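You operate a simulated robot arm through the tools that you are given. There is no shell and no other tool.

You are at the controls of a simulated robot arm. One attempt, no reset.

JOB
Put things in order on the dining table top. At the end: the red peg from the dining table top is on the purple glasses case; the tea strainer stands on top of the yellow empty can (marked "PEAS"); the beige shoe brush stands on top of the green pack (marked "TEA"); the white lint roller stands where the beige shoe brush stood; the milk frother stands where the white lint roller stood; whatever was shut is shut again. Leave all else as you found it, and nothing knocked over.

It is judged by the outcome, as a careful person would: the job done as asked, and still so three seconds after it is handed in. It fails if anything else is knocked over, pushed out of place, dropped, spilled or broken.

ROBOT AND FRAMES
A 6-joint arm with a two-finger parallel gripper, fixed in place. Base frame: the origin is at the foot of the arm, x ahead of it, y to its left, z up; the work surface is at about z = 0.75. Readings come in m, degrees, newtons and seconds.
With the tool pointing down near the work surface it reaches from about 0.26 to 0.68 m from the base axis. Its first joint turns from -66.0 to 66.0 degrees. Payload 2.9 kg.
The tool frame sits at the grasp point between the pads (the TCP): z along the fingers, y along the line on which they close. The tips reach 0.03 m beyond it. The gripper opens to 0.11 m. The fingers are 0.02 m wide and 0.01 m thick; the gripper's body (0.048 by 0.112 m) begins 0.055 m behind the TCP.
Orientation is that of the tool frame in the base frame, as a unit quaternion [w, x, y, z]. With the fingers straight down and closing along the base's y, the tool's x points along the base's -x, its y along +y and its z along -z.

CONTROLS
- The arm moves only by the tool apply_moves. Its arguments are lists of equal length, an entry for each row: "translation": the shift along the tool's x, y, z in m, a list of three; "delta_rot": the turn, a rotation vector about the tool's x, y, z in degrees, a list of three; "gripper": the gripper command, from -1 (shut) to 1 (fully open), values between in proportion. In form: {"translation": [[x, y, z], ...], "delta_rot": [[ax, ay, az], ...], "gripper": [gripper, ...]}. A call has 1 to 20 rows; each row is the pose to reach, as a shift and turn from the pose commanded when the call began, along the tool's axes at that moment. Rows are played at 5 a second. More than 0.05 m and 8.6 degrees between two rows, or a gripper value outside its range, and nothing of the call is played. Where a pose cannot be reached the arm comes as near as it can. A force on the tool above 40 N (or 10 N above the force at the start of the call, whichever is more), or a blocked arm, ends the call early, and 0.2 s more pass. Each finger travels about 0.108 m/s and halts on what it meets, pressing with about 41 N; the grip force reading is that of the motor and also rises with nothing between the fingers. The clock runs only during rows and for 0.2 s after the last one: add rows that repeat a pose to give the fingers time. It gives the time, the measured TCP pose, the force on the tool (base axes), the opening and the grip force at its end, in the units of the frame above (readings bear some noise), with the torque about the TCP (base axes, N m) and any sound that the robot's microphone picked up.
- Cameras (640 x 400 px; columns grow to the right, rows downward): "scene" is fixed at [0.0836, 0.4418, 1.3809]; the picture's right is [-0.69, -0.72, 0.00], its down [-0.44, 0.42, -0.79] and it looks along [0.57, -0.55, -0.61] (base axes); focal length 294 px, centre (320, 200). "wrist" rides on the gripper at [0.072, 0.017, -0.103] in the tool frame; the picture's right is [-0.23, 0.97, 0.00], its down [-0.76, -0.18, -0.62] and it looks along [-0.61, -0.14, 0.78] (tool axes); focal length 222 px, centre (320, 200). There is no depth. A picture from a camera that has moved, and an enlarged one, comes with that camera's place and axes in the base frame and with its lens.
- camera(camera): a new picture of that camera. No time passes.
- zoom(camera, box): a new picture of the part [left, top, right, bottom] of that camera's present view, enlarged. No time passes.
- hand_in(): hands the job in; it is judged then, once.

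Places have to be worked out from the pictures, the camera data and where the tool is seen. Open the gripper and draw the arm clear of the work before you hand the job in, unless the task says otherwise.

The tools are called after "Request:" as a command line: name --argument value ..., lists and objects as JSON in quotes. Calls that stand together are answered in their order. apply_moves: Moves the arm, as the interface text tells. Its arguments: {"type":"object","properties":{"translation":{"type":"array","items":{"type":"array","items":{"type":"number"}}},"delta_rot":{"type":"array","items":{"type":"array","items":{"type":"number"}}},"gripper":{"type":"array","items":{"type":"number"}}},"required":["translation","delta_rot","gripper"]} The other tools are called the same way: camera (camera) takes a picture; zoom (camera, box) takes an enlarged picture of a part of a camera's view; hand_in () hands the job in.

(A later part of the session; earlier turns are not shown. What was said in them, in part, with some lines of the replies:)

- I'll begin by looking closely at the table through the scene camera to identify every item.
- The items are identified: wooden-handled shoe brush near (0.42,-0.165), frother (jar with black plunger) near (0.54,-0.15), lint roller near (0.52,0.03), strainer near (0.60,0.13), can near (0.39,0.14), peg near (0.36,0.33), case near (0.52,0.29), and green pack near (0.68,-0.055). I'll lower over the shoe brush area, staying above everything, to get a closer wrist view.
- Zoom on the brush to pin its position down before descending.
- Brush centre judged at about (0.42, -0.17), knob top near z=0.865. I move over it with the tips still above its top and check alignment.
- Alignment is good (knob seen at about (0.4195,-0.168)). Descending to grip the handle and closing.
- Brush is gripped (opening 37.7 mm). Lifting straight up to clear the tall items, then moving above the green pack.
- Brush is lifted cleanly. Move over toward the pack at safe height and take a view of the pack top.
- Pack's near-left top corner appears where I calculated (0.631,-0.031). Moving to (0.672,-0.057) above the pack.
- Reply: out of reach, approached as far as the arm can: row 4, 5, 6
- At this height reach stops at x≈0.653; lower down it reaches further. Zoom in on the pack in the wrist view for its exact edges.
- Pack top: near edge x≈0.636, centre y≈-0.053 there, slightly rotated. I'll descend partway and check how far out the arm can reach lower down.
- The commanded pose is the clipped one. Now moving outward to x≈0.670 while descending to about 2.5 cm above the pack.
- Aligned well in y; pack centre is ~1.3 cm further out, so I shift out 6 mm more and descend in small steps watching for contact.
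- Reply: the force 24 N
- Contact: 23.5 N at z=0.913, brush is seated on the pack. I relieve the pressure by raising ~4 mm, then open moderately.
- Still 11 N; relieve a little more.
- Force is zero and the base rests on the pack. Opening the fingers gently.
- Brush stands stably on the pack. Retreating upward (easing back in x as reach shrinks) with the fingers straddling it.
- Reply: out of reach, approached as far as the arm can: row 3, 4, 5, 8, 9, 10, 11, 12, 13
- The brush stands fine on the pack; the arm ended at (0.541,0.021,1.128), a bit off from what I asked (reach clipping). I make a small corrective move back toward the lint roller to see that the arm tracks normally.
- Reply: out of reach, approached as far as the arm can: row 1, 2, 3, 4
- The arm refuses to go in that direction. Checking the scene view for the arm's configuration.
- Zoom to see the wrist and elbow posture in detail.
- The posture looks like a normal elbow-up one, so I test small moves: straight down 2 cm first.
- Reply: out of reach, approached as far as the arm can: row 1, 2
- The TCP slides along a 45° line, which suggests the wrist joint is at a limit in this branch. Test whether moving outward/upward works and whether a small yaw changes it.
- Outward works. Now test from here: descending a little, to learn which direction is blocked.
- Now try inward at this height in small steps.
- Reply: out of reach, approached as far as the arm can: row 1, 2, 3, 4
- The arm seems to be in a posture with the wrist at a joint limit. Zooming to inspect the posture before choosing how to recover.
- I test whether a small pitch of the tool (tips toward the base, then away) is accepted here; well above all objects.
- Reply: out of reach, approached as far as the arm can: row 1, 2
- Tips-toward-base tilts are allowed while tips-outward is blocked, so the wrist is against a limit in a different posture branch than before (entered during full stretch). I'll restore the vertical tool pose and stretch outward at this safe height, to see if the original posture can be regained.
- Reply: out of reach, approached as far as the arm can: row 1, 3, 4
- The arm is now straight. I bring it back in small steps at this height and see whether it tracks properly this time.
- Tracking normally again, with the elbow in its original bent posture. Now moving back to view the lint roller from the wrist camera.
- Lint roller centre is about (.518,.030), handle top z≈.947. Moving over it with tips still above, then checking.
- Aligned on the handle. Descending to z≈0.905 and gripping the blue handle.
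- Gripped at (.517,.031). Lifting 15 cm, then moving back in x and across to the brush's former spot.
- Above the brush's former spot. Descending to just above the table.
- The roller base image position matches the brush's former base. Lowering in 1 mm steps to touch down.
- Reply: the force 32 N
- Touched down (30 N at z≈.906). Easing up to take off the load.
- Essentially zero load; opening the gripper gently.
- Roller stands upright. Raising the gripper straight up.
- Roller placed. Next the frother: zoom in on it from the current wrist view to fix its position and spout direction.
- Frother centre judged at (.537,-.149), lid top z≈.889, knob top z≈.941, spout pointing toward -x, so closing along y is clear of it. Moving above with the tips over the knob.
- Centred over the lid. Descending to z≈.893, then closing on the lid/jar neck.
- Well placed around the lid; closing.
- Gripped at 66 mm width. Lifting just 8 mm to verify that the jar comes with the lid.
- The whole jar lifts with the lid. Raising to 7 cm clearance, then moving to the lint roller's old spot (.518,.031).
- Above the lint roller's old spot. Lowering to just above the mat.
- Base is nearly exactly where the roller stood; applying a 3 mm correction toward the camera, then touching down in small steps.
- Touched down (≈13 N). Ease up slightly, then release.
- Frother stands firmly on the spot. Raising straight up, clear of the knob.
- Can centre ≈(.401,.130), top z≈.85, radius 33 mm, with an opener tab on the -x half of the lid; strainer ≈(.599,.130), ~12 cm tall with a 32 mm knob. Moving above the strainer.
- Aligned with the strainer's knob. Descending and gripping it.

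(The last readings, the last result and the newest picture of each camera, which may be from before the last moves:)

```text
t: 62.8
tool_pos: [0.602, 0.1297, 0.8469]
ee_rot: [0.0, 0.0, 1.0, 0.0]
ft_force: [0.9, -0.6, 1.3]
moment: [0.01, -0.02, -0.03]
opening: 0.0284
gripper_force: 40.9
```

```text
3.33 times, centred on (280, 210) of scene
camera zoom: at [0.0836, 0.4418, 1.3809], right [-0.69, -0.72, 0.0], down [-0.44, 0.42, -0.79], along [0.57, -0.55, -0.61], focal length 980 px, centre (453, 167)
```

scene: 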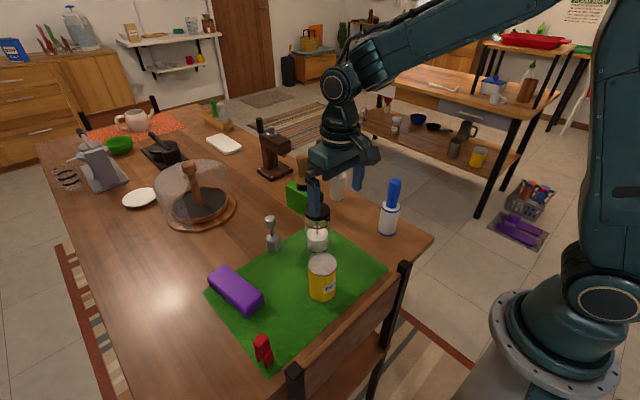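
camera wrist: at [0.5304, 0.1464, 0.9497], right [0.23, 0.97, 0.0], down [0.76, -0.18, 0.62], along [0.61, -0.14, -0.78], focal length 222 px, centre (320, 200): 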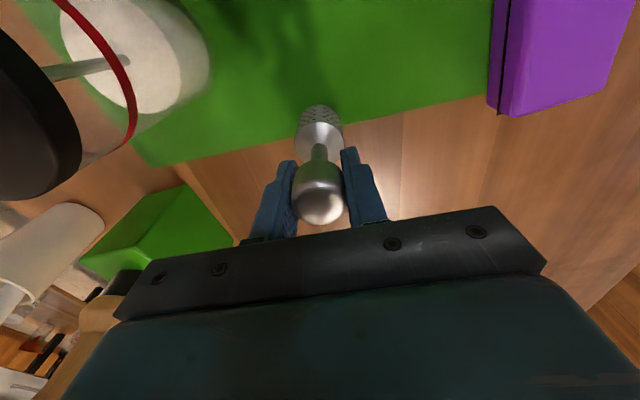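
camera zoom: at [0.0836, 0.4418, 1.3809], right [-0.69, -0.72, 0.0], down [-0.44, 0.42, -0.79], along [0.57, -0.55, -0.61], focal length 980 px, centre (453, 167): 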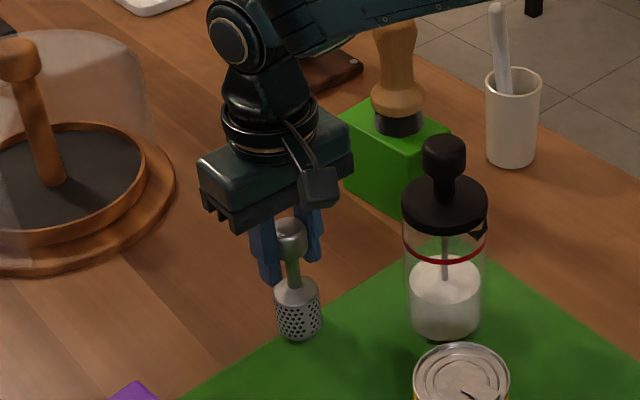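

Strainer gripped. Lifting to z≈1.0 and moving over the can, offset 1.5 cm in +x from its centre to avoid the tab.

Request:
apply_moves --translation '[[0, 0, -0.01], [0, 0, -0.04], [0, 0, -0.08], [0, 0, -0.12], [0, 0, -0.155], [0.03, 0, -0.155], [0.065, 0, -0.155], [0.1, 0, -0.155], [0.135, 0, -0.155], [0.165, 0, -0.155], [0.18, 0, -0.155], [0.185, 0, -0.155], [0.185, 0, -0.155]]' --delta_rot '[[0, 0, 0], [0, 0, 0], [0, 0, 0], [0, 0, 0], [0, 0, 0], [0, 0, 0], [0, 0, 0], [0, 0, 0], [0, 0, 0], [0, 0, 0], [0, 0, 0], [0, 0, 0], [0, 0, 0]]' --gripper '[-1, -1, -1, -1, -1, -1, -1, -1, -1, -1, -1, -1, -1]'

Request:
camera --camera "wrist"

Request:
zoom --camera "scene" --box '[240, 150, 400, 310]'

```text
t: 65.6
tool_pos: [0.4159, 0.1294, 1.0005]
ee_rot: [0.0, -0.001, 1.0, 0.0]
ft_force: [-0.6, -0.3, -1.6]
moment: [0.01, -0.03, -0.02]
opening: 0.0285
gripper_force: 40.6
```

```text
taken
camera wrist: at [0.3445, 0.1452, 1.1028], right [0.23, 0.97, 0.0], down [0.76, -0.18, 0.62], along [0.61, -0.14, -0.78], focal length 222 px, centre (320, 200)
```

wrist: 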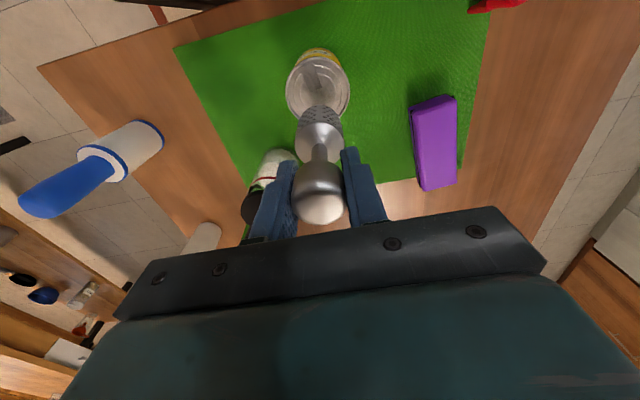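

```text
2.50 times, centred on (320, 230) of scene
camera zoom: at [0.0836, 0.4418, 1.3809], right [-0.69, -0.72, 0.0], down [-0.44, 0.42, -0.79], along [0.57, -0.55, -0.61], focal length 735 px, centre (320, 125)
```

zoom: 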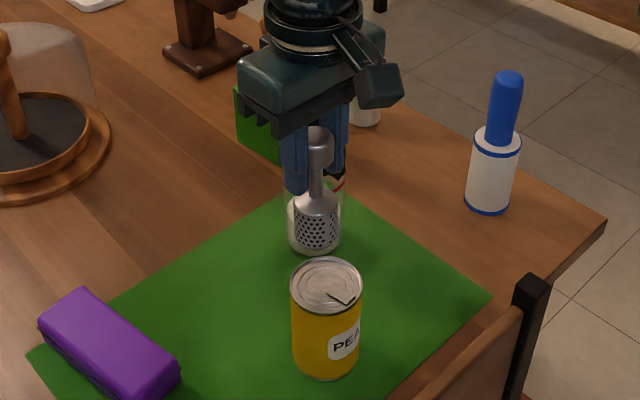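

Zoom on the can under the strainer for a precise lid location.

Request:
zoom --camera "wrist" --box '[270, 30, 370, 130]'

Request:
zoom --camera "scene" --box '[280, 190, 360, 310]'

```text
4.00 times, centred on (320, 80) of wrist
camera zoom: at [0.3445, 0.1452, 1.1028], right [0.23, 0.97, 0.0], down [0.76, -0.18, 0.62], along [0.61, -0.14, -0.78], focal length 888 px, centre (320, 680)
```

zoom: 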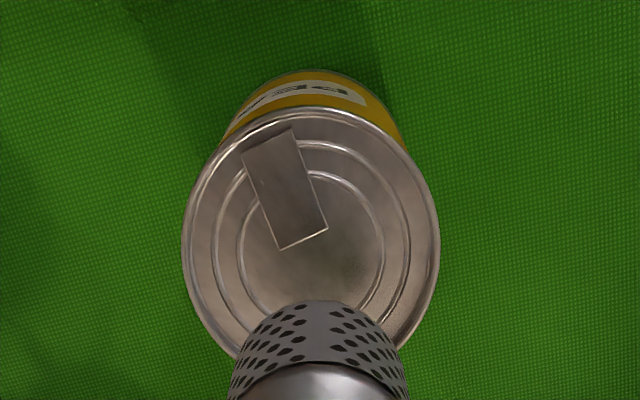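

```text
3.33 times, centred on (320, 250) of scene
camera zoom: at [0.0836, 0.4418, 1.3809], right [-0.69, -0.72, 0.0], down [-0.44, 0.42, -0.79], along [0.57, -0.55, -0.61], focal length 980 px, centre (320, 33)
```

zoom: 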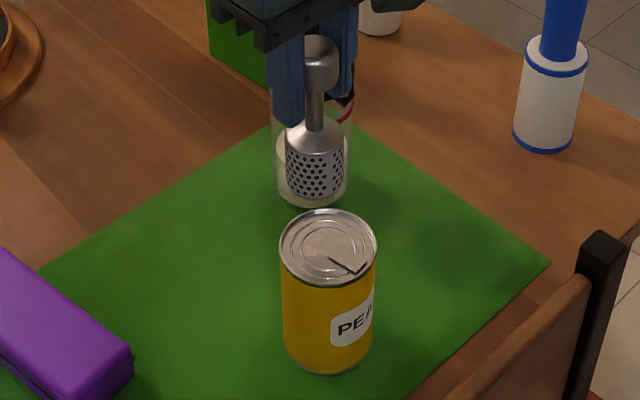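

Lid centre (.400,.131); strainer is 1.6 cm to +x, with its near edge just clear of the tab. Descending close to the lid.

Request:
apply_moves --translation '[[-0.001, 0.001, 0.015], [-0.001, 0.001, 0.03], [-0.001, 0.001, 0.042], [-0.001, 0.001, 0.047], [-0.001, 0.001, 0.047]]' --delta_rot '[[0, 0, 0], [0, 0, 0], [0, 0, 0], [0, 0, 0], [0, 0, 0]]' --gripper '[-1, -1, -1, -1, -1]'

Request:
zoom --camera "wrist" --box '[260, 50, 380, 170]'

Request:
zoom --camera "scene" --box '[280, 190, 360, 310]'

```text
t: 66.8
tool_pos: [0.4174, 0.1299, 0.9533]
ee_rot: [0.001, 0.0, 1.0, 0.0]
ft_force: [-0.1, 0.3, -0.3]
moment: [-0.02, -0.01, -0.01]
opening: 0.0288
gripper_force: 41.2
```

```text
3.33 times, centred on (320, 110) of wrist
camera zoom: at [0.3466, 0.146, 1.0559], right [0.23, 0.97, 0.0], down [0.76, -0.18, 0.62], along [0.61, -0.14, -0.78], focal length 740 px, centre (320, 500)
```

zoom: 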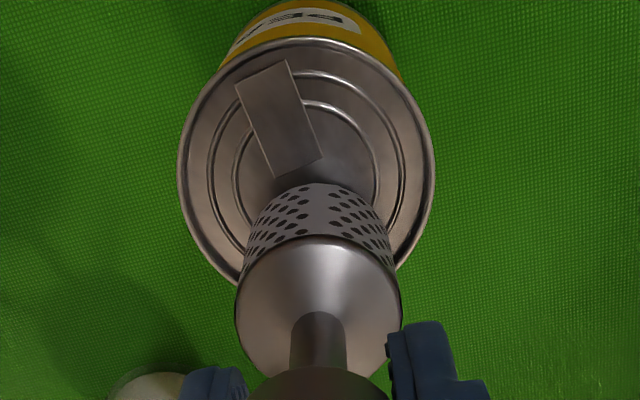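

```text
3.33 times, centred on (320, 250) of scene
camera zoom: at [0.0836, 0.4418, 1.3809], right [-0.69, -0.72, 0.0], down [-0.44, 0.42, -0.79], along [0.57, -0.55, -0.61], focal length 980 px, centre (320, 33)
```

zoom: 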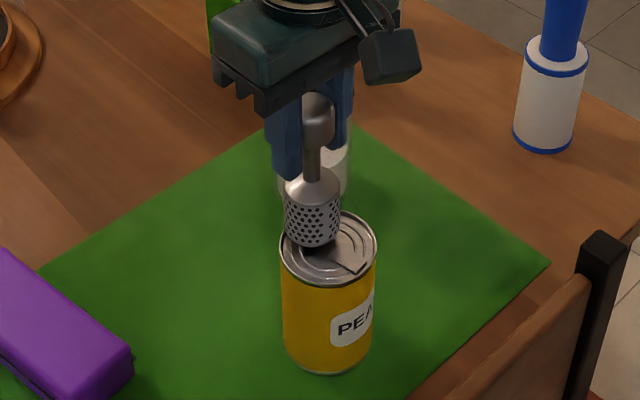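

Just above the lid, clear of the tab. Touching down in small steps.

Request:
apply_moves --translation '[[0, 0, 0.0015], [0, 0, 0.003], [0, 0, 0.004], [0, 0, 0.005], [0, 0, 0.005]]' --delta_rot '[[0, 0, 0], [0, 0, 0], [0, 0, 0], [0, 0, 0], [0, 0, 0]]' --gripper '[-1, -1, -1, -1, -1]'

```text
t: 68.0
tool_pos: [0.4189, 0.1297, 0.9501]
ee_rot: [0.002, -0.001, 1.0, 0.001]
ft_force: [0.1, -2.4, 33.5]
moment: [-0.27, 0.12, 0.07]
opening: 0.0284
gripper_force: 41.3
```

Contact. Easing off the load.

Request:
apply_moves --translation '[[0, 0, -0.001], [0, 0, -0.002], [0, 0, -0.0025], [0, 0, -0.0025]]' --delta_rot '[[0, 0, 0], [0, 0, 0], [0, 0, 0], [0, 0, 0]]' --gripper '[-1, -1, -1, -1]'

Request:
zoom --camera "wrist" --box '[260, 50, 380, 170]'

```text
t: 69.0
tool_pos: [0.4167, 0.1292, 0.9517]
ee_rot: [-0.002, -0.001, 1.0, 0.0]
ft_force: [1.2, 0.3, 1.4]
moment: [0.02, -0.09, 0.0]
opening: 0.0283
gripper_force: 41.1
```

```text
3.33 times, centred on (320, 110) of wrist
camera zoom: at [0.3456, 0.1464, 1.0537], right [0.23, 0.97, 0.0], down [0.76, -0.18, 0.62], along [0.6, -0.14, -0.78], focal length 740 px, centre (320, 500)
```

zoom: 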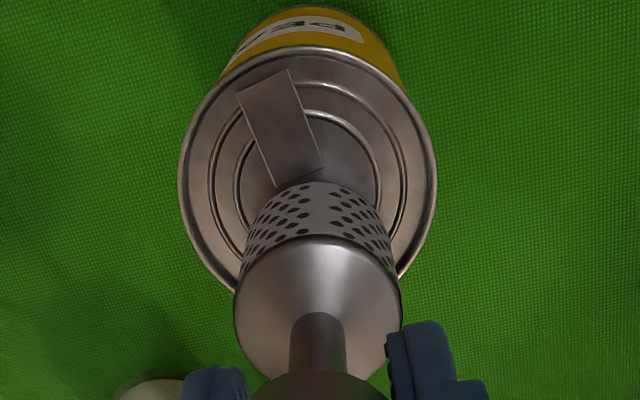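

Load is ~0 and the strainer stands on the lid beside the tab. Opening slowly.

Request:
apply_moves --translation '[[0, 0, 0], [0, 0, 0], [0, 0, 0], [0, 0, 0], [0, 0, 0], [0, 0, 0]]' --delta_rot '[[0, 0, 0], [0, 0, 0], [0, 0, 0], [0, 0, 0], [0, 0, 0], [0, 0, 0]]' --gripper '[-0.45, -0.35, -0.1, 0.2, 0.4, 0.4]'

Request:
zoom --camera "scene" --box '[280, 190, 360, 310]'

Request:
camera --camera "wrist"

```text
t: 70.4
tool_pos: [0.4178, 0.1306, 0.9518]
ee_rot: [0.0, 0.0, 1.0, 0.0]
ft_force: [0.1, -0.4, -0.5]
moment: [0.01, 0.01, -0.02]
opening: 0.077
gripper_force: 0.0
```

```text
3.33 times, centred on (320, 250) of scene
camera zoom: at [0.0836, 0.4418, 1.3809], right [-0.69, -0.72, 0.0], down [-0.44, 0.42, -0.79], along [0.57, -0.55, -0.61], focal length 980 px, centre (320, 33)
```

zoom: 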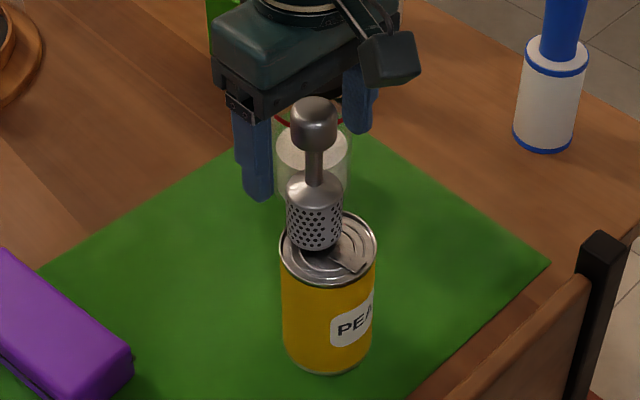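

```text
taken
camera wrist: at [0.3464, 0.1465, 1.0546], right [0.23, 0.97, 0.0], down [0.76, -0.18, 0.62], along [0.61, -0.14, -0.78], focal length 222 px, centre (320, 200)
```

wrist: 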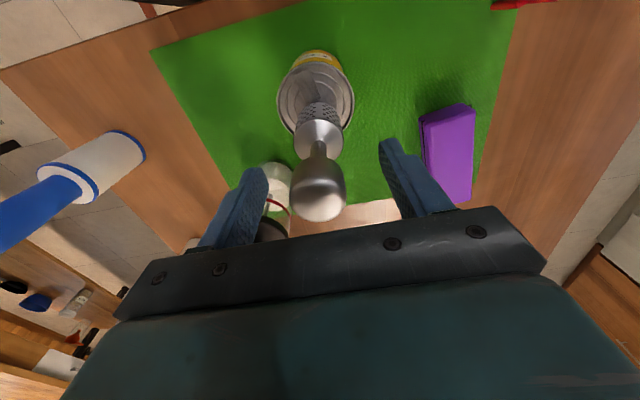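

The strainer stands on the can. Raising straight up, then heading toward the peg/case area at height.

Request:
apply_moves --translation '[[0, 0, -0.015], [0, 0, -0.04], [0, 0, -0.07], [0, 0, -0.1], [0, 0, -0.12], [0, 0, -0.12]]' --delta_rot '[[0, 0, 0], [0, 0, 0], [0, 0, 0], [0, 0, 0], [0, 0, 0], [0, 0, 0]]' --gripper '[0.4, 0.4, 0.4, 0.6, 1, 1]'

Request:
camera --camera "wrist"

Request:
camera --camera "scene"

Request:
zoom --camera "scene" --box '[200, 250, 300, 375]'

```text
t: 71.8
tool_pos: [0.4182, 0.1292, 1.0717]
ee_rot: [0.0, 0.0, 1.0, 0.0]
ft_force: [0.0, -0.3, -0.6]
moment: [-0.02, 0.01, 0.02]
opening: 0.1101
gripper_force: 0.0
```

```text
taken
camera wrist: at [0.3465, 0.1462, 1.174], right [0.23, 0.97, 0.0], down [0.76, -0.18, 0.62], along [0.61, -0.14, -0.78], focal length 222 px, centre (320, 200)
```

wrist: 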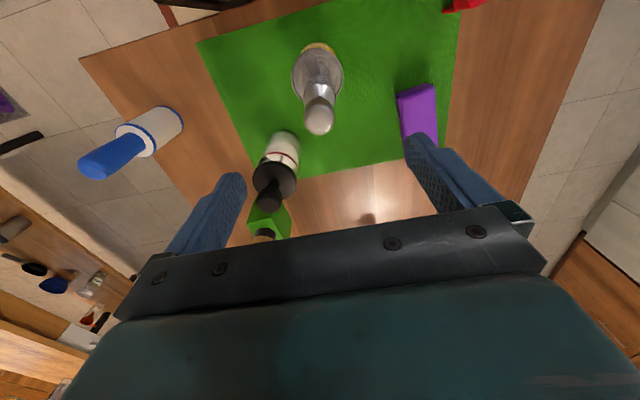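

```text
taken
```

scene: 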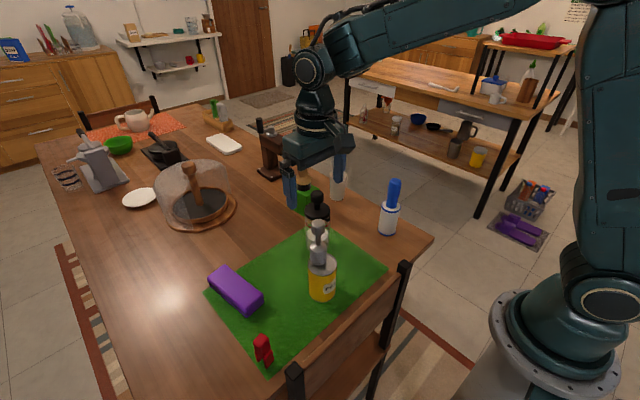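

```text
3.20 times, centred on (250, 312) of scene
camera zoom: at [0.0836, 0.4418, 1.3809], right [-0.69, -0.72, 0.0], down [-0.44, 0.42, -0.79], along [0.57, -0.55, -0.61], focal length 940 px, centre (544, -160)
```

zoom: 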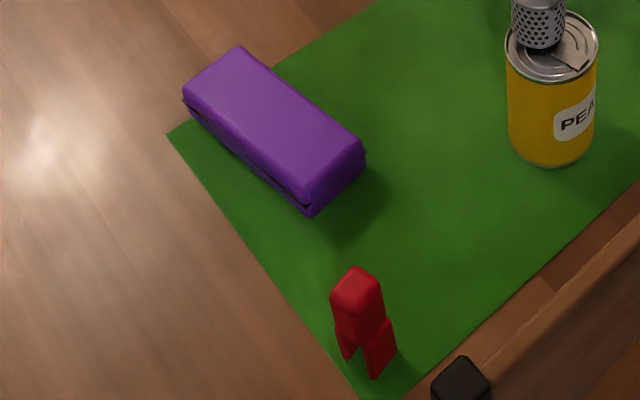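

All four placed items look right. Peg is at about (.358,.337), ~11 cm tall, standing on two legs; the chair back is near it, so I move there at height and look before descending.

Request:
apply_moves --translation '[[0.02, 0.03, 0], [0.04, 0.06, 0], [0.06, 0.09, 0], [0.08, 0.12, 0], [0.09, 0.135, 0], [0.09, 0.135, 0]]' --delta_rot '[[0, 0, 0], [0, 0, 0], [0, 0, 0], [0, 0, 0], [0, 0, 0], [0, 0, 0]]' --gripper '[1, 1, 1, 1, 1, 1]'

Request:
camera --camera "wrist"

Request:
camera --camera "scene"

```text
t: 73.2
tool_pos: [0.3276, 0.2649, 1.0696]
ee_rot: [0.001, 0.0, 1.0, 0.0]
ft_force: [0.4, 0.0, 0.1]
moment: [0.01, -0.01, 0.02]
opening: 0.11
gripper_force: 0.1
```

```text
taken
camera wrist: at [0.2562, 0.2812, 1.173], right [0.23, 0.97, 0.0], down [0.76, -0.18, 0.62], along [0.61, -0.14, -0.78], focal length 222 px, centre (320, 200)
```

wrist: 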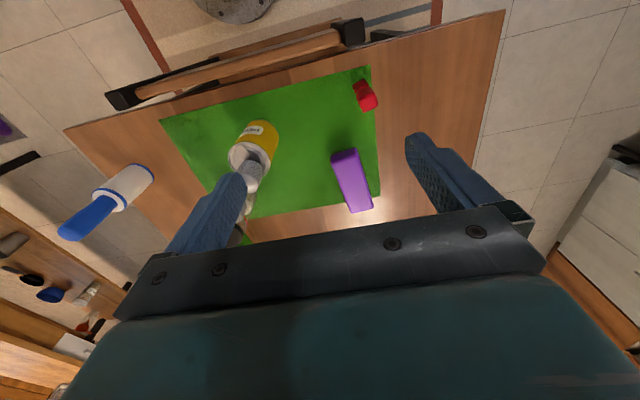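

```text
taken
```

scene: 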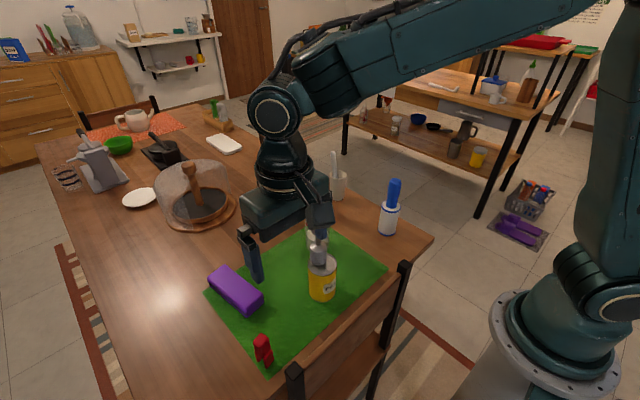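

Request:
zoom --camera "wrist" --box '[300, 0, 460, 120]'

Request:
zoom --camera "wrist" --box '[300, 120, 420, 230]'

```text
3.33 times, centred on (380, 60) of wrist
camera zoom: at [0.2562, 0.2812, 1.173], right [0.23, 0.97, 0.0], down [0.76, -0.18, 0.62], along [0.61, -0.14, -0.78], focal length 740 px, centre (120, 667)
```

zoom: 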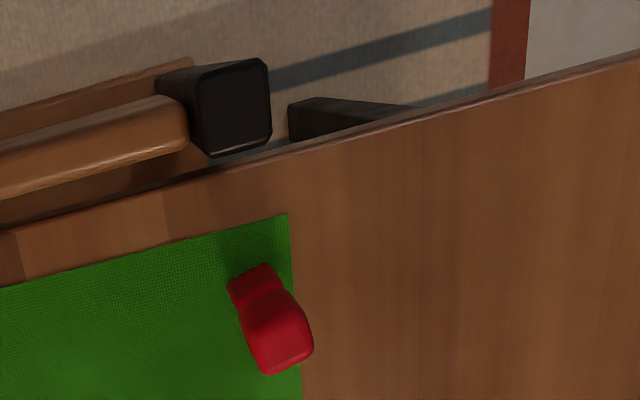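

```text
3.64 times, centred on (360, 175) of wrist
camera zoom: at [0.2562, 0.2812, 1.173], right [0.23, 0.97, 0.0], down [0.76, -0.18, 0.62], along [0.61, -0.14, -0.78], focal length 808 px, centre (174, 291)
```

zoom: 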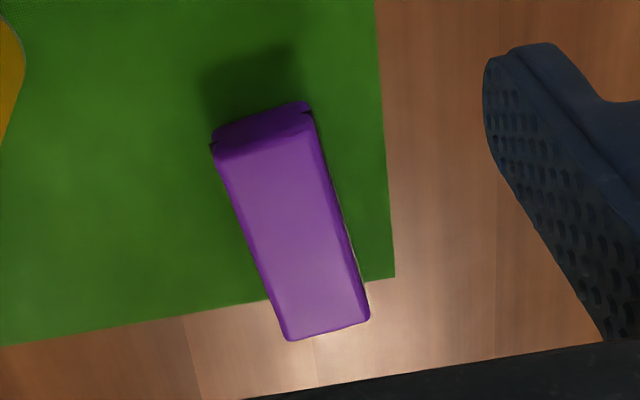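

Chair post top is at z≈.855, x≈.275 — clear of the planned grasp. Peg is about (.359,.329), top z≈.845. Moving closer for a precise look at its orientation.

Request:
apply_moves --translation '[[0, 0.02, 0.02], [0, 0.04, 0.05], [0, 0.06, 0.08], [0, 0.065, 0.1], [0, 0.065, 0.1]]' --delta_rot '[[0, 0, 0], [0, 0, 0], [0, 0, 0], [0, 0, 0], [0, 0, 0]]' --gripper '[1, 1, 1, 1, 1]'

Request:
zoom --camera "wrist" --box '[270, 60, 390, 180]'

Request:
zoom --camera "scene" --box '[235, 320, 295, 380]'

```text
t: 74.4
tool_pos: [0.3277, 0.3285, 0.9712]
ee_rot: [0.0, 0.0, 1.0, 0.0]
ft_force: [-0.2, -0.1, 0.8]
moment: [0.02, 0.01, -0.05]
opening: 0.11
gripper_force: 0.1
```

```text
3.33 times, centred on (330, 120) of wrist
camera zoom: at [0.2565, 0.3461, 1.0738], right [0.23, 0.97, 0.0], down [0.76, -0.18, 0.62], along [0.61, -0.14, -0.78], focal length 740 px, centre (287, 467)
```

zoom: 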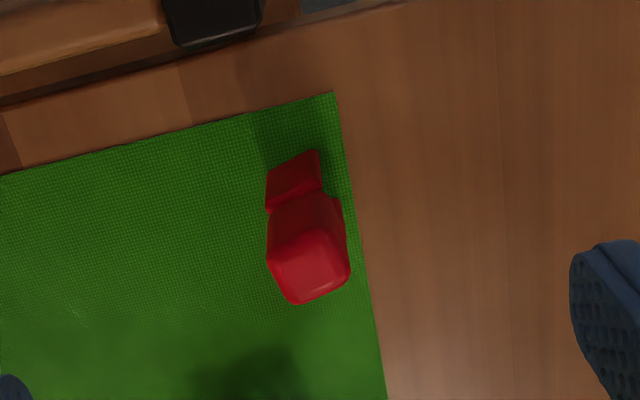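

```text
6.67 times, centred on (265, 350) of scene
camera zoom: at [0.0836, 0.4418, 1.3809], right [-0.69, -0.72, 0.0], down [-0.44, 0.42, -0.79], along [0.57, -0.55, -0.61], focal length 1959 px, centre (687, -800)
```

zoom: 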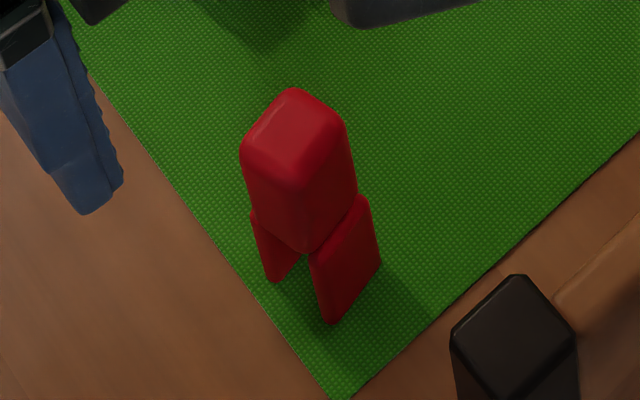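

Peg: head block (~25 mm wide) on two plate legs, yawed about +11° from the y axis, centre ≈(.357,.331), head z≈.805–.845. I align the gripper yaw with it and go just above.

Request:
apply_moves --translation '[[-0.01, 0.001, 0.01], [-0.02, 0.002, 0.03], [-0.029, 0.0025, 0.05], [-0.029, 0.0025, 0.07], [-0.029, 0.0025, 0.07]]' --delta_rot '[[0, 0, -4], [0, 0, -8], [0, 0, -11], [0, 0, -11], [0, 0, -11]]' --gripper '[1, 1, 1, 1, 1]'

Request:
camera --camera "wrist"

Request:
camera --camera "scene"

```text
t: 75.6
tool_pos: [0.3573, 0.3331, 0.9016]
ee_rot: [0.0, -0.096, 0.995, 0.0]
ft_force: [0.2, 0.1, -0.1]
moment: [-0.01, -0.01, 0.01]
opening: 0.1101
gripper_force: 0.1
```

```text
taken
camera wrist: at [0.2839, 0.3354, 1.0044], right [0.04, 1.0, 0.0], down [0.78, -0.03, 0.62], along [0.62, -0.02, -0.78], focal length 222 px, centre (320, 200)
```

wrist: 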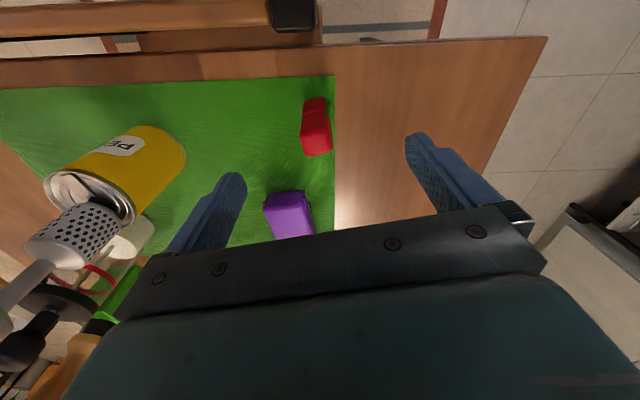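

```text
taken
```

scene: 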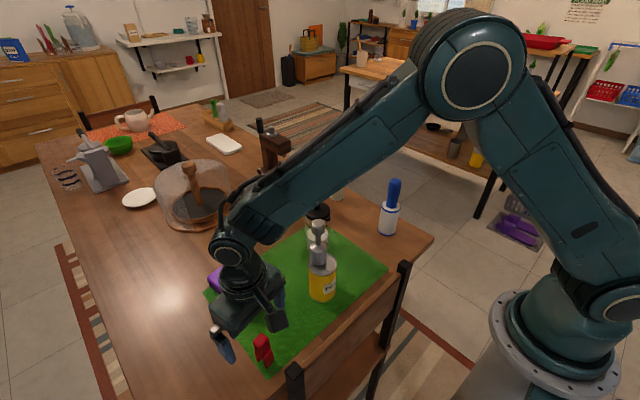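

Zooming to check centring and alignment over the peg.

Request:
zoom --camera "wrist" --box '[260, 70, 380, 190]'

```text
3.33 times, centred on (320, 130) of wrist
camera zoom: at [0.2839, 0.3354, 1.0044], right [0.04, 1.0, 0.0], down [0.78, -0.03, 0.62], along [0.62, -0.02, -0.78], focal length 740 px, centre (320, 433)
```

zoom: 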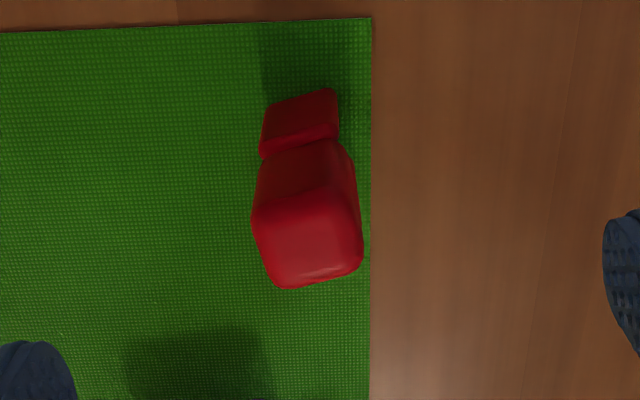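

Peg width direction is about +18° from y, so I rotate 7° more, shift 2–3 mm to centre, and descend to grip the head.

Request:
apply_moves --translation '[[0.0024, -0.002, 0], [0.0024, -0.002, 0.02], [0.0024, -0.002, 0.045], [0.0024, -0.002, 0.06], [0.0024, -0.002, 0.066], [0.0024, -0.002, 0.066]]' --delta_rot '[[0, 0, -4], [0, 0, -7], [0, 0, -7], [0, 0, -7], [0, 0, -7], [0, 0, -7]]' --gripper '[1, 1, 1, 1, 1, 1]'

Request:
camera --camera "wrist"

Request:
zoom --camera "scene" --box '[200, 260, 320, 380]'

```text
t: 77.0
tool_pos: [0.3558, 0.3299, 0.8358]
ee_rot: [0.0, -0.156, 0.988, 0.001]
ft_force: [0.0, -0.1, 0.7]
moment: [0.01, -0.01, 0.01]
opening: 0.11
gripper_force: 0.0
```

```text
taken
camera wrist: at [0.282, 0.3225, 0.9386], right [-0.08, 1.0, 0.0], down [0.78, 0.07, 0.62], along [0.62, 0.05, -0.78], focal length 222 px, centre (320, 200)
```

wrist: 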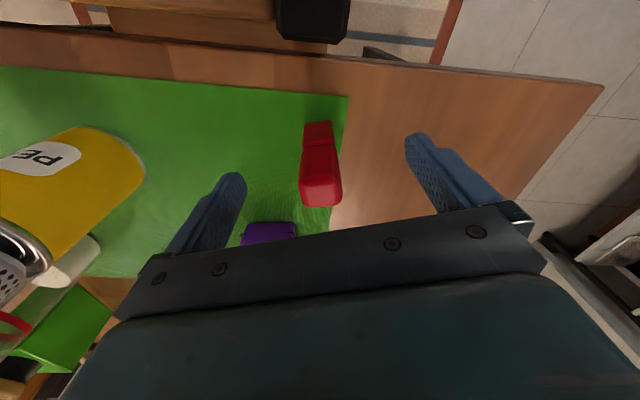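

```text
3.33 times, centred on (260, 320) of scene
camera zoom: at [0.0836, 0.4418, 1.3809], right [-0.69, -0.72, 0.0], down [-0.44, 0.42, -0.79], along [0.57, -0.55, -0.61], focal length 980 px, centre (520, -200)
```

zoom: 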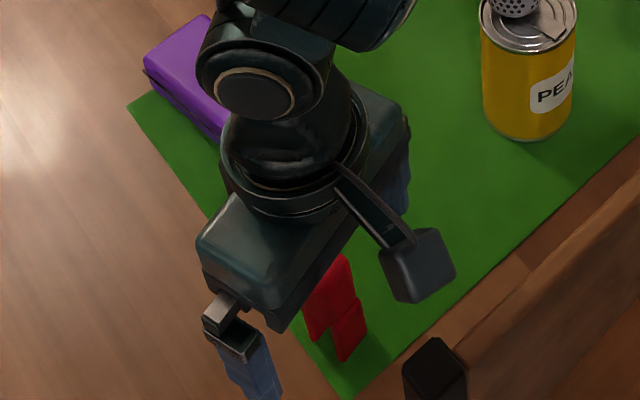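

Aligned and centred. Closing on the peg's head.

Request:
apply_moves --translation '[[0, 0, 0], [0, 0, 0], [0, 0, 0], [0, 0, 0], [0, 0, 0]]' --delta_rot '[[0, 0, 0], [0, 0, 0], [0, 0, 0], [0, 0, 0], [0, 0, 0]]' --gripper '[0, -0.3, -0.6, -1, -1]'

Request:
camera --camera "wrist"

Request:
zoom --camera "scene" --box '[200, 260, 320, 380]'

```text
t: 78.2
tool_pos: [0.355, 0.3297, 0.8367]
ee_rot: [0.0, -0.156, 0.988, 0.0]
ft_force: [-0.3, 0.7, -0.5]
moment: [0.02, -0.01, 0.03]
opening: 0.0248
gripper_force: 41.1
```

```text
taken
camera wrist: at [0.2819, 0.3224, 0.9387], right [-0.08, 1.0, 0.0], down [0.78, 0.07, 0.62], along [0.62, 0.05, -0.78], focal length 222 px, centre (320, 200)
```

wrist: 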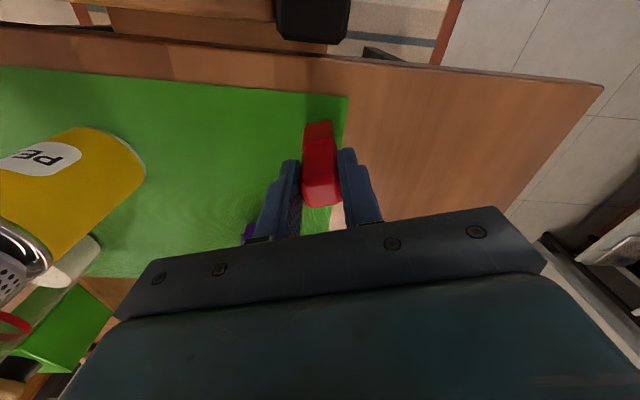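

```text
3.33 times, centred on (260, 320) of scene
camera zoom: at [0.0836, 0.4418, 1.3809], right [-0.69, -0.72, 0.0], down [-0.44, 0.42, -0.79], along [0.57, -0.55, -0.61], focal length 980 px, centre (520, -200)
```

zoom: 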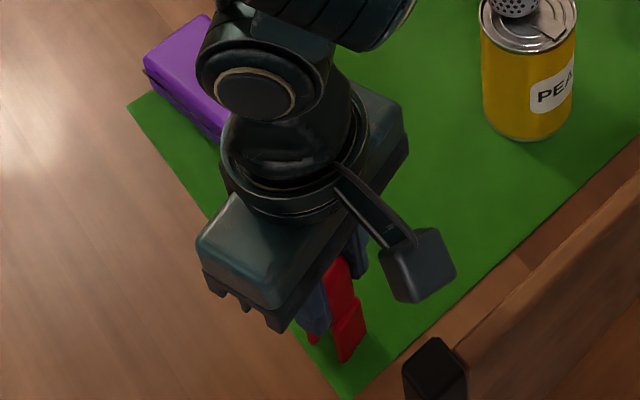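

Peg gripped (25 mm). Lifting 12 cm and moving over the case centre (.531,.290), turning back 10° to align with the case's long axis.

Request:
apply_moves --translation '[[0, 0, -0.01], [0, 0, -0.04], [0, 0, -0.08], [0, 0, -0.12], [-0.0258, -0.0154, -0.12], [-0.0515, -0.0307, -0.12], [-0.0773, -0.0461, -0.12], [-0.103, -0.0615, -0.12], [-0.1288, -0.0768, -0.12], [-0.148, -0.0883, -0.12], [-0.1545, -0.0922, -0.12], [-0.1545, -0.0922, -0.12]]' --delta_rot '[[0, 0, 0], [0, 0, 0], [0, 0, 0], [0, 0, 0], [0, 0, 2], [0, 0, 4], [0, 0, 6], [0, 0, 8], [0, 0, 10], [0, 0, 10], [0, 0, 10], [0, 0, 10]]' --gripper '[-1, -1, -1, -1, -1, -1, -1, -1, -1, -1, -1, -1]'

Request:
camera --camera "wrist"

Request:
zoom --camera "scene" --box '[170, 200, 310, 340]'

```text
t: 80.8
tool_pos: [0.53, 0.2914, 0.9556]
ee_rot: [0.0, -0.069, 0.998, 0.0]
ft_force: [0.1, 0.1, 0.1]
moment: [-0.01, 0.01, -0.01]
opening: 0.0249
gripper_force: 41.0
```

```text
taken
camera wrist: at [0.4566, 0.2966, 1.058], right [0.09, 1.0, 0.0], down [0.78, -0.07, 0.62], along [0.62, -0.06, -0.78], focal length 222 px, centre (320, 200)
```

wrist: 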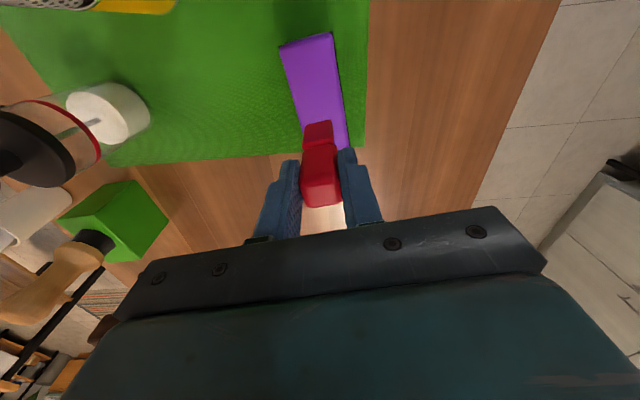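

```text
2.86 times, centred on (240, 270) of scene
camera zoom: at [0.0836, 0.4418, 1.3809], right [-0.69, -0.72, 0.0], down [-0.44, 0.42, -0.79], along [0.57, -0.55, -0.61], focal length 840 px, centre (549, 0)
```

zoom: 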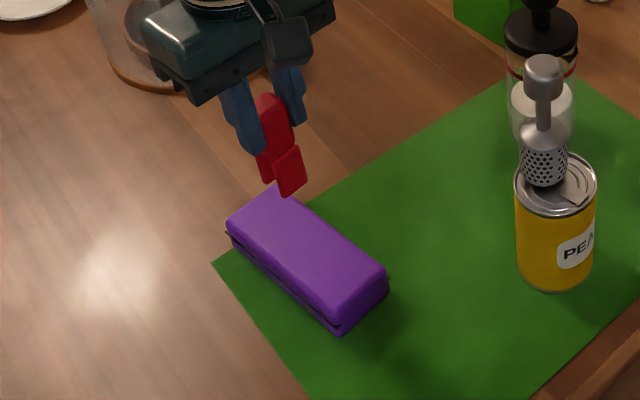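

Case centre line at this x is y≈.288, so I shift 3 mm and descend to ~1.5 cm above the case.

Request:
apply_moves --translation '[[0, -0.003, 0.015], [0, -0.003, 0.035], [0, -0.003, 0.05], [0, -0.003, 0.06], [0, -0.003, 0.06]]' --delta_rot '[[0, 0, 0], [0, 0, 0], [0, 0, 0], [0, 0, 0], [0, 0, 0]]' --gripper '[-1, -1, -1, -1, -1]'

Request:
zoom --camera "scene" --box '[190, 220, 290, 320]'

Request:
camera --camera "wrist"

```text
t: 82.0
tool_pos: [0.5306, 0.2886, 0.8951]
ee_rot: [0.0, -0.069, 0.998, 0.0]
ft_force: [-0.6, 0.4, -0.8]
moment: [-0.02, -0.01, -0.03]
opening: 0.0246
gripper_force: 40.6
```

```text
4.00 times, centred on (240, 270) of scene
camera zoom: at [0.0836, 0.4418, 1.3809], right [-0.69, -0.72, 0.0], down [-0.44, 0.42, -0.79], along [0.57, -0.55, -0.61], focal length 1176 px, centre (640, -80)
```

zoom: 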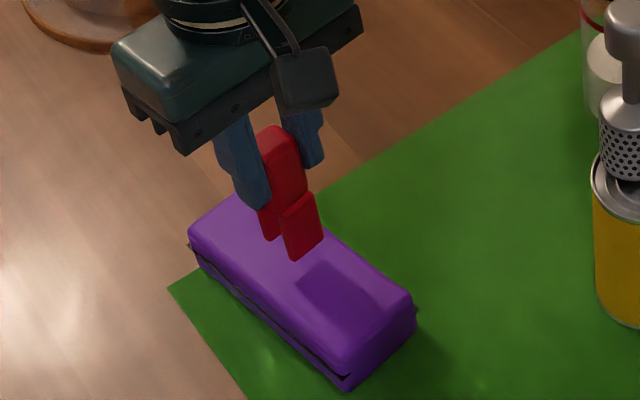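

```text
taken
camera wrist: at [0.4577, 0.2937, 0.9976], right [0.09, 1.0, 0.0], down [0.78, -0.07, 0.62], along [0.62, -0.06, -0.78], focal length 222 px, centre (320, 200)
```

wrist: 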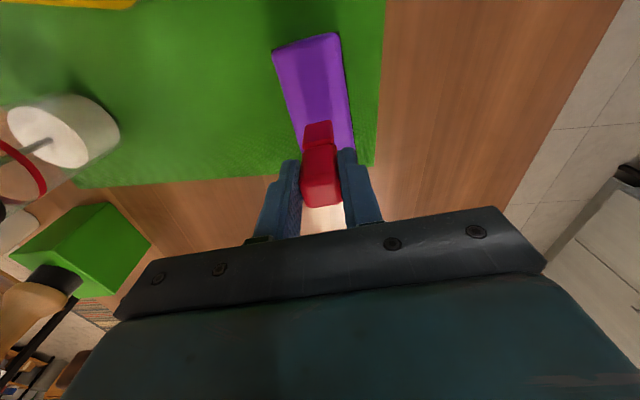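

Peg is centred over the case. Lowering in small steps until contact.

Request:
apply_moves --translation '[[0, 0, 0.003], [0, 0, 0.006], [0, 0, 0.009], [0, 0, 0.011], [0, 0, 0.011]]' --delta_rot '[[0, 0, 0], [0, 0, 0], [0, 0, 0], [0, 0, 0], [0, 0, 0]]' --gripper '[-1, -1, -1, -1, -1]'

Request:
zoom --camera "scene" --box '[190, 220, 290, 320]'

```text
t: 83.2
tool_pos: [0.5303, 0.2875, 0.8838]
ee_rot: [0.0, -0.07, 0.998, 0.0]
ft_force: [0.4, 0.1, -1.0]
moment: [0.03, 0.0, 0.0]
opening: 0.0245
gripper_force: 40.8
```

```text
4.00 times, centred on (240, 270) of scene
camera zoom: at [0.0836, 0.4418, 1.3809], right [-0.69, -0.72, 0.0], down [-0.44, 0.42, -0.79], along [0.57, -0.55, -0.61], focal length 1176 px, centre (640, -80)
```

zoom: 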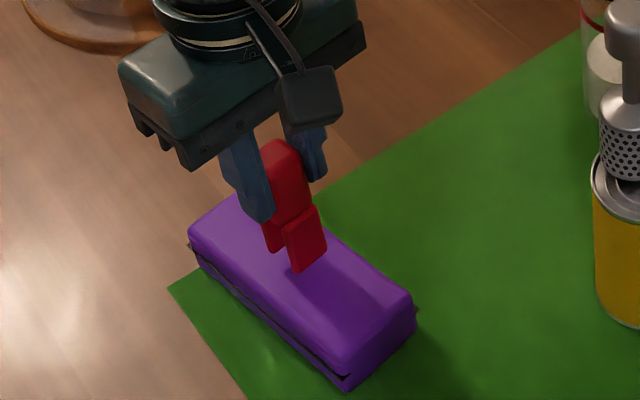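

Not yet in contact; continuing in 1 mm steps.

Request:
apply_moves --translation '[[0, 0, 0.001], [0, 0, 0.002], [0, 0, 0.003], [0, 0, 0.003]]' --delta_rot '[[0, 0, 0], [0, 0, 0], [0, 0, 0], [0, 0, 0]]' --gripper '[-1, -1, -1, -1]'

```text
t: 84.2
tool_pos: [0.5306, 0.2869, 0.8815]
ee_rot: [0.0, -0.069, 0.998, -0.001]
ft_force: [-0.3, -0.5, -0.2]
moment: [-0.02, -0.01, -0.02]
opening: 0.0247
gripper_force: 41.0
```

Request:
apply_moves --translation '[[0, 0, 0.001], [0, 0, 0.002], [0, 0, 0.003], [0, 0, 0.003]]' --delta_rot '[[0, 0, 0], [0, 0, 0], [0, 0, 0], [0, 0, 0]]' --gripper '[-1, -1, -1, -1]'

Request:
zoom --camera "scene" --box '[210, 235, 280, 305]'

```text
t: 85.2
tool_pos: [0.5306, 0.2866, 0.8783]
ee_rot: [0.0, -0.07, 0.998, 0.0]
ft_force: [0.4, -0.5, 0.1]
moment: [-0.01, -0.02, -0.02]
opening: 0.0247
gripper_force: 41.1
```

```text
5.71 times, centred on (245, 270) of scene
camera zoom: at [0.0836, 0.4418, 1.3809], right [-0.69, -0.72, 0.0], down [-0.44, 0.42, -0.79], along [0.57, -0.55, -0.61], focal length 1679 px, centre (749, -200)
```

zoom: 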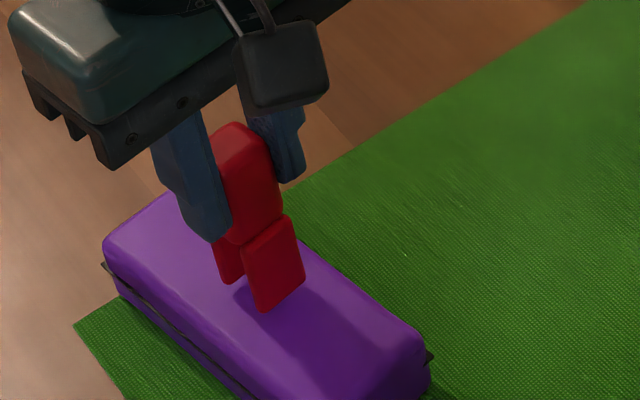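

Very near (shadow closing on the feet). Continue 1 mm steps.

Request:
apply_moves --translation '[[0, 0, 0.001], [0, 0, 0.002], [0, 0, 0.003], [0, 0, 0.003]]' --delta_rot '[[0, 0, 0], [0, 0, 0], [0, 0, 0], [0, 0, 0]]' --gripper '[-1, -1, -1, -1]'

```text
t: 86.2
tool_pos: [0.5305, 0.2876, 0.8753]
ee_rot: [0.001, -0.07, 0.998, -0.001]
ft_force: [-0.7, 0.0, -0.7]
moment: [0.06, -0.01, 0.0]
opening: 0.0249
gripper_force: 41.1
```

Request:
apply_moves --translation '[[0, 0, 0.001], [0, 0, 0.002], [0, 0, 0.003], [0, 0, 0.003]]' --delta_rot '[[0, 0, 0], [0, 0, 0], [0, 0, 0], [0, 0, 0]]' --gripper '[-1, -1, -1, -1]'

Request:
zoom --camera "scene" --box '[210, 235, 280, 305]'

```text
t: 87.2
tool_pos: [0.5306, 0.288, 0.8752]
ee_rot: [0.001, -0.069, 0.998, -0.001]
ft_force: [-2.8, -1.0, 11.5]
moment: [-0.12, 0.22, 0.0]
opening: 0.0247
gripper_force: 41.2
```

```text
5.71 times, centred on (245, 270) of scene
camera zoom: at [0.0834, 0.4416, 1.3809], right [-0.69, -0.72, 0.0], down [-0.44, 0.42, -0.79], along [0.57, -0.55, -0.61], focal length 1679 px, centre (749, -200)
```

zoom: 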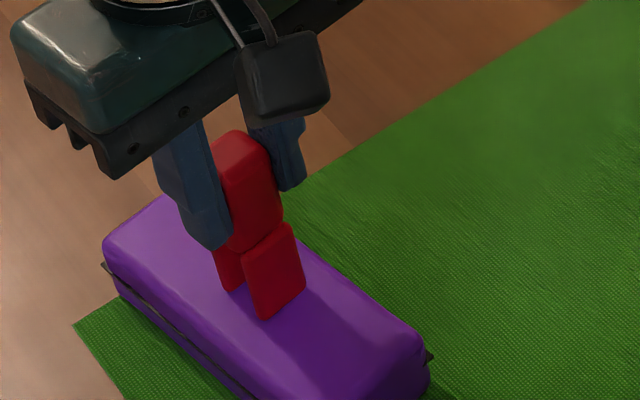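

Contact at 11 N, feet centred on the case's top. Easing up 1 mm and releasing.

Request:
apply_moves --translation '[[0, 0, -0.0006], [0, 0, -0.0012], [0, 0, -0.0012]]' --delta_rot '[[0, 0, 0], [0, 0, 0], [0, 0, 0]]' --gripper '[-1, -1, -1]'

```text
t: 88.0
tool_pos: [0.5305, 0.2872, 0.8741]
ee_rot: [0.0, -0.069, 0.998, -0.001]
ft_force: [-1.1, -1.4, 11.6]
moment: [-0.14, 0.09, -0.01]
opening: 0.0247
gripper_force: 41.2
```

Request:
apply_moves --translation '[[0, 0, -0.0006], [0, 0, -0.0011], [0, 0, -0.0011]]' --delta_rot '[[0, 0, 0], [0, 0, 0], [0, 0, 0]]' --gripper '[-1, -1, -1]'

```text
t: 88.8
tool_pos: [0.5308, 0.2875, 0.8744]
ee_rot: [-0.001, -0.07, 0.998, 0.0]
ft_force: [0.4, 0.7, 1.7]
moment: [0.02, -0.03, 0.02]
opening: 0.0245
gripper_force: 40.9
```

Load is down to under 2 N. Opening the fingers slowly.

Request:
apply_moves --translation '[[0, 0, 0], [0, 0, 0], [0, 0, 0], [0, 0, 0], [0, 0, 0], [0, 0, 0]]' --delta_rot '[[0, 0, 0], [0, 0, 0], [0, 0, 0], [0, 0, 0], [0, 0, 0], [0, 0, 0]]' --gripper '[-0.53, -0.45, -0.3, 0, 0.3, 0.3]'

Request:
zoom --camera "scene" --box '[210, 235, 280, 305]'

Request:
camera --camera "wrist"

```text
t: 90.2
tool_pos: [0.5305, 0.2889, 0.8737]
ee_rot: [-0.001, -0.07, 0.998, 0.001]
ft_force: [-0.8, 0.5, 0.6]
moment: [-0.02, 0.03, -0.02]
opening: 0.0719
gripper_force: 0.1
```

```text
5.71 times, centred on (245, 270) of scene
camera zoom: at [0.0836, 0.4418, 1.3809], right [-0.69, -0.72, 0.0], down [-0.44, 0.42, -0.79], along [0.57, -0.55, -0.61], focal length 1679 px, centre (749, -200)
```

zoom: 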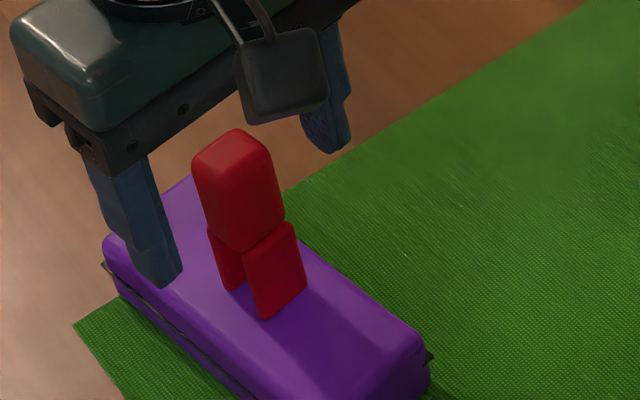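

```text
taken
camera wrist: at [0.4577, 0.2936, 0.9773], right [0.09, 1.0, 0.0], down [0.78, -0.07, 0.62], along [0.62, -0.06, -0.78], focal length 222 px, centre (320, 200)
```

wrist: 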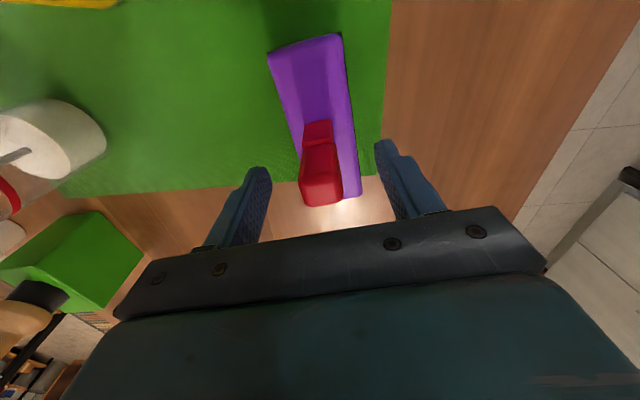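

Peg stands on the case. Raising straight up, well clear.

Request:
apply_moves --translation '[[0, 0, -0.01], [0, 0, -0.03], [0, 0, -0.06], [0, 0, -0.1], [0, 0, -0.14], [0, 0, -0.18], [0, 0, -0.2]]' --delta_rot '[[0, 0, 0], [0, 0, 0], [0, 0, 0], [0, 0, 0], [0, 0, 0], [0, 0, 0], [0, 0, 0]]' --gripper '[0.3, 0.3, 0.3, 0.5, 0.8, 1, 1]'

Request:
camera --camera "scene"

Request:
camera --camera "wrist"

```text
t: 91.8
tool_pos: [0.5313, 0.2847, 1.0754]
ee_rot: [0.0, -0.07, 0.998, 0.001]
ft_force: [-0.5, 0.2, 1.1]
moment: [-0.01, -0.02, 0.02]
opening: 0.11
gripper_force: 0.0
```

```text
taken
```

scene: 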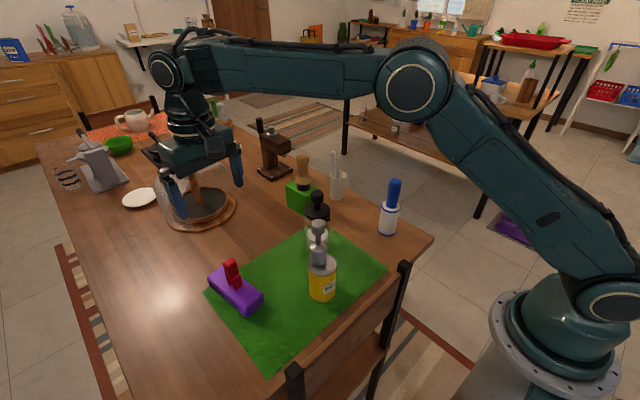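

```text
taken
camera wrist: at [0.4582, 0.2914, 1.1771], right [0.09, 1.0, 0.0], down [0.78, -0.07, 0.62], along [0.62, -0.06, -0.78], focal length 222 px, centre (320, 200)
```

wrist: 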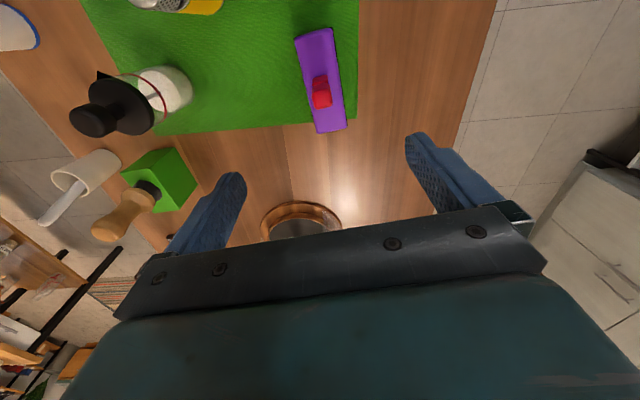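

All items are in place. Retreating the arm at height toward its initial pose for a clear final inspection.

Request:
apply_moves --translation '[[0.01, -0.02, -0.02], [0.025, -0.05, -0.04], [0.04, -0.085, -0.05], [0.058, -0.12, -0.05], [0.075, -0.155, -0.05], [0.092, -0.19, -0.05], [0.11, -0.225, -0.05], [0.128, -0.26, -0.05], [0.146, -0.295, -0.05], [0.164, -0.33, -0.05], [0.18, -0.36, -0.05], [0.183, -0.368, -0.05], [0.183, -0.368, -0.05]]' --delta_rot '[[0, 0, 1], [0, 0, 2], [0, 0, 3], [0, 0, 4], [0, 0, 5], [0, 0, 6], [0, 0, 7], [0, 0, 8], [0, 0, 8], [0, 0, 8], [0, 0, 8], [0, 0, 8], [0, 0, 8]]' --gripper '[1, 1, 1, 1, 1, 1, 1, 1, 1, 1, 1, 1, 1]'

Request:
camera --camera "scene"

Request:
zoom --camera "scene" --box '[200, 140, 440, 380]'

Request:
camera --camera "wrist"

```text
t: 94.6
tool_pos: [0.401, -0.103, 1.1255]
ee_rot: [0.0, 0.0, 1.0, 0.0]
ft_force: [-0.3, 0.6, 0.1]
moment: [-0.01, -0.04, 0.0]
opening: 0.1101
gripper_force: 0.0
```

```text
taken
```

scene: 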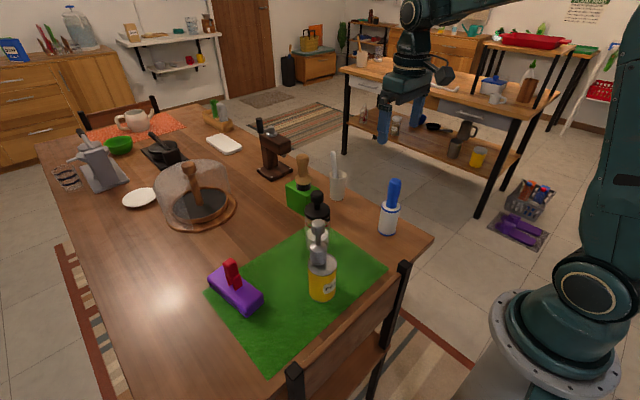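

```text
1.67 times, centred on (320, 260) of scene
camera zoom: at [0.0836, 0.4418, 1.3809], right [-0.69, -0.72, 0.0], down [-0.44, 0.42, -0.79], along [0.57, -0.55, -0.61], focal length 490 px, centre (320, 100)
```

zoom: 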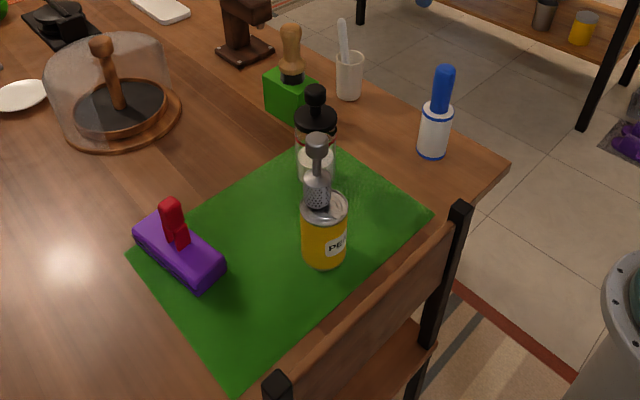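

```text
taken
camera wrist: at [0.3293, -0.0874, 1.2276], right [0.23, 0.97, 0.0], down [0.76, -0.18, 0.62], along [0.61, -0.14, -0.78], focal length 222 px, centre (320, 200)
```

wrist: 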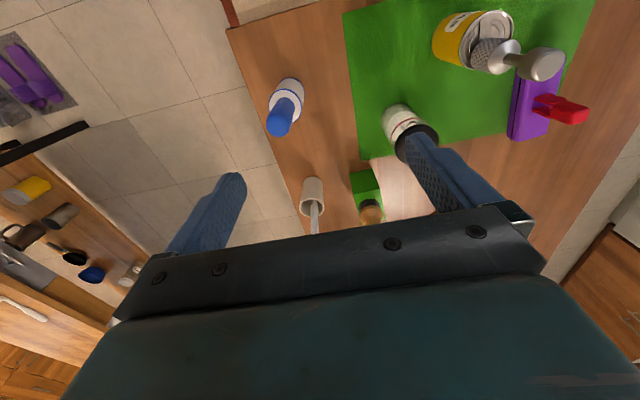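

Final check: peg on the case, strainer on the can, brush on the pack, roller on the brush's old spot, frother on the roller's old spot. Nothing else has moved, nothing was opened, and the arm is clear with the gripper open. Handing in.

Request:
hand_in

```text
The job is handed in.
```

The table is in order as you asked, and the job is handed in. I don't have the judging result yet. The last pictures before hand-in showed:

- **Red peg:** standing on the purple glasses case.
- **Tea strainer:** standing on the yellow PEAS can, about 1.6 cm off centre so its base clears the tab on the lid.
- **Beige shoe brush:** standing on the green TEA pack.
- **White lint roller:** standing where the shoe brush stood.
- **Milk frother:** standing where the lint roller stood, within a few millimetres. I took the jar with white contents and a black plunger lid to be the frother.

I opened nothing, so there was nothing to shut again. I saw nothing else moved or knocked over. The gripper is open and the arm is back near its starting pose.

After I released the brush, the arm got stuck at full stretch and ended up some centimetres from where I had sent it. I freed it well above the table, and it touched nothing in the pictures.
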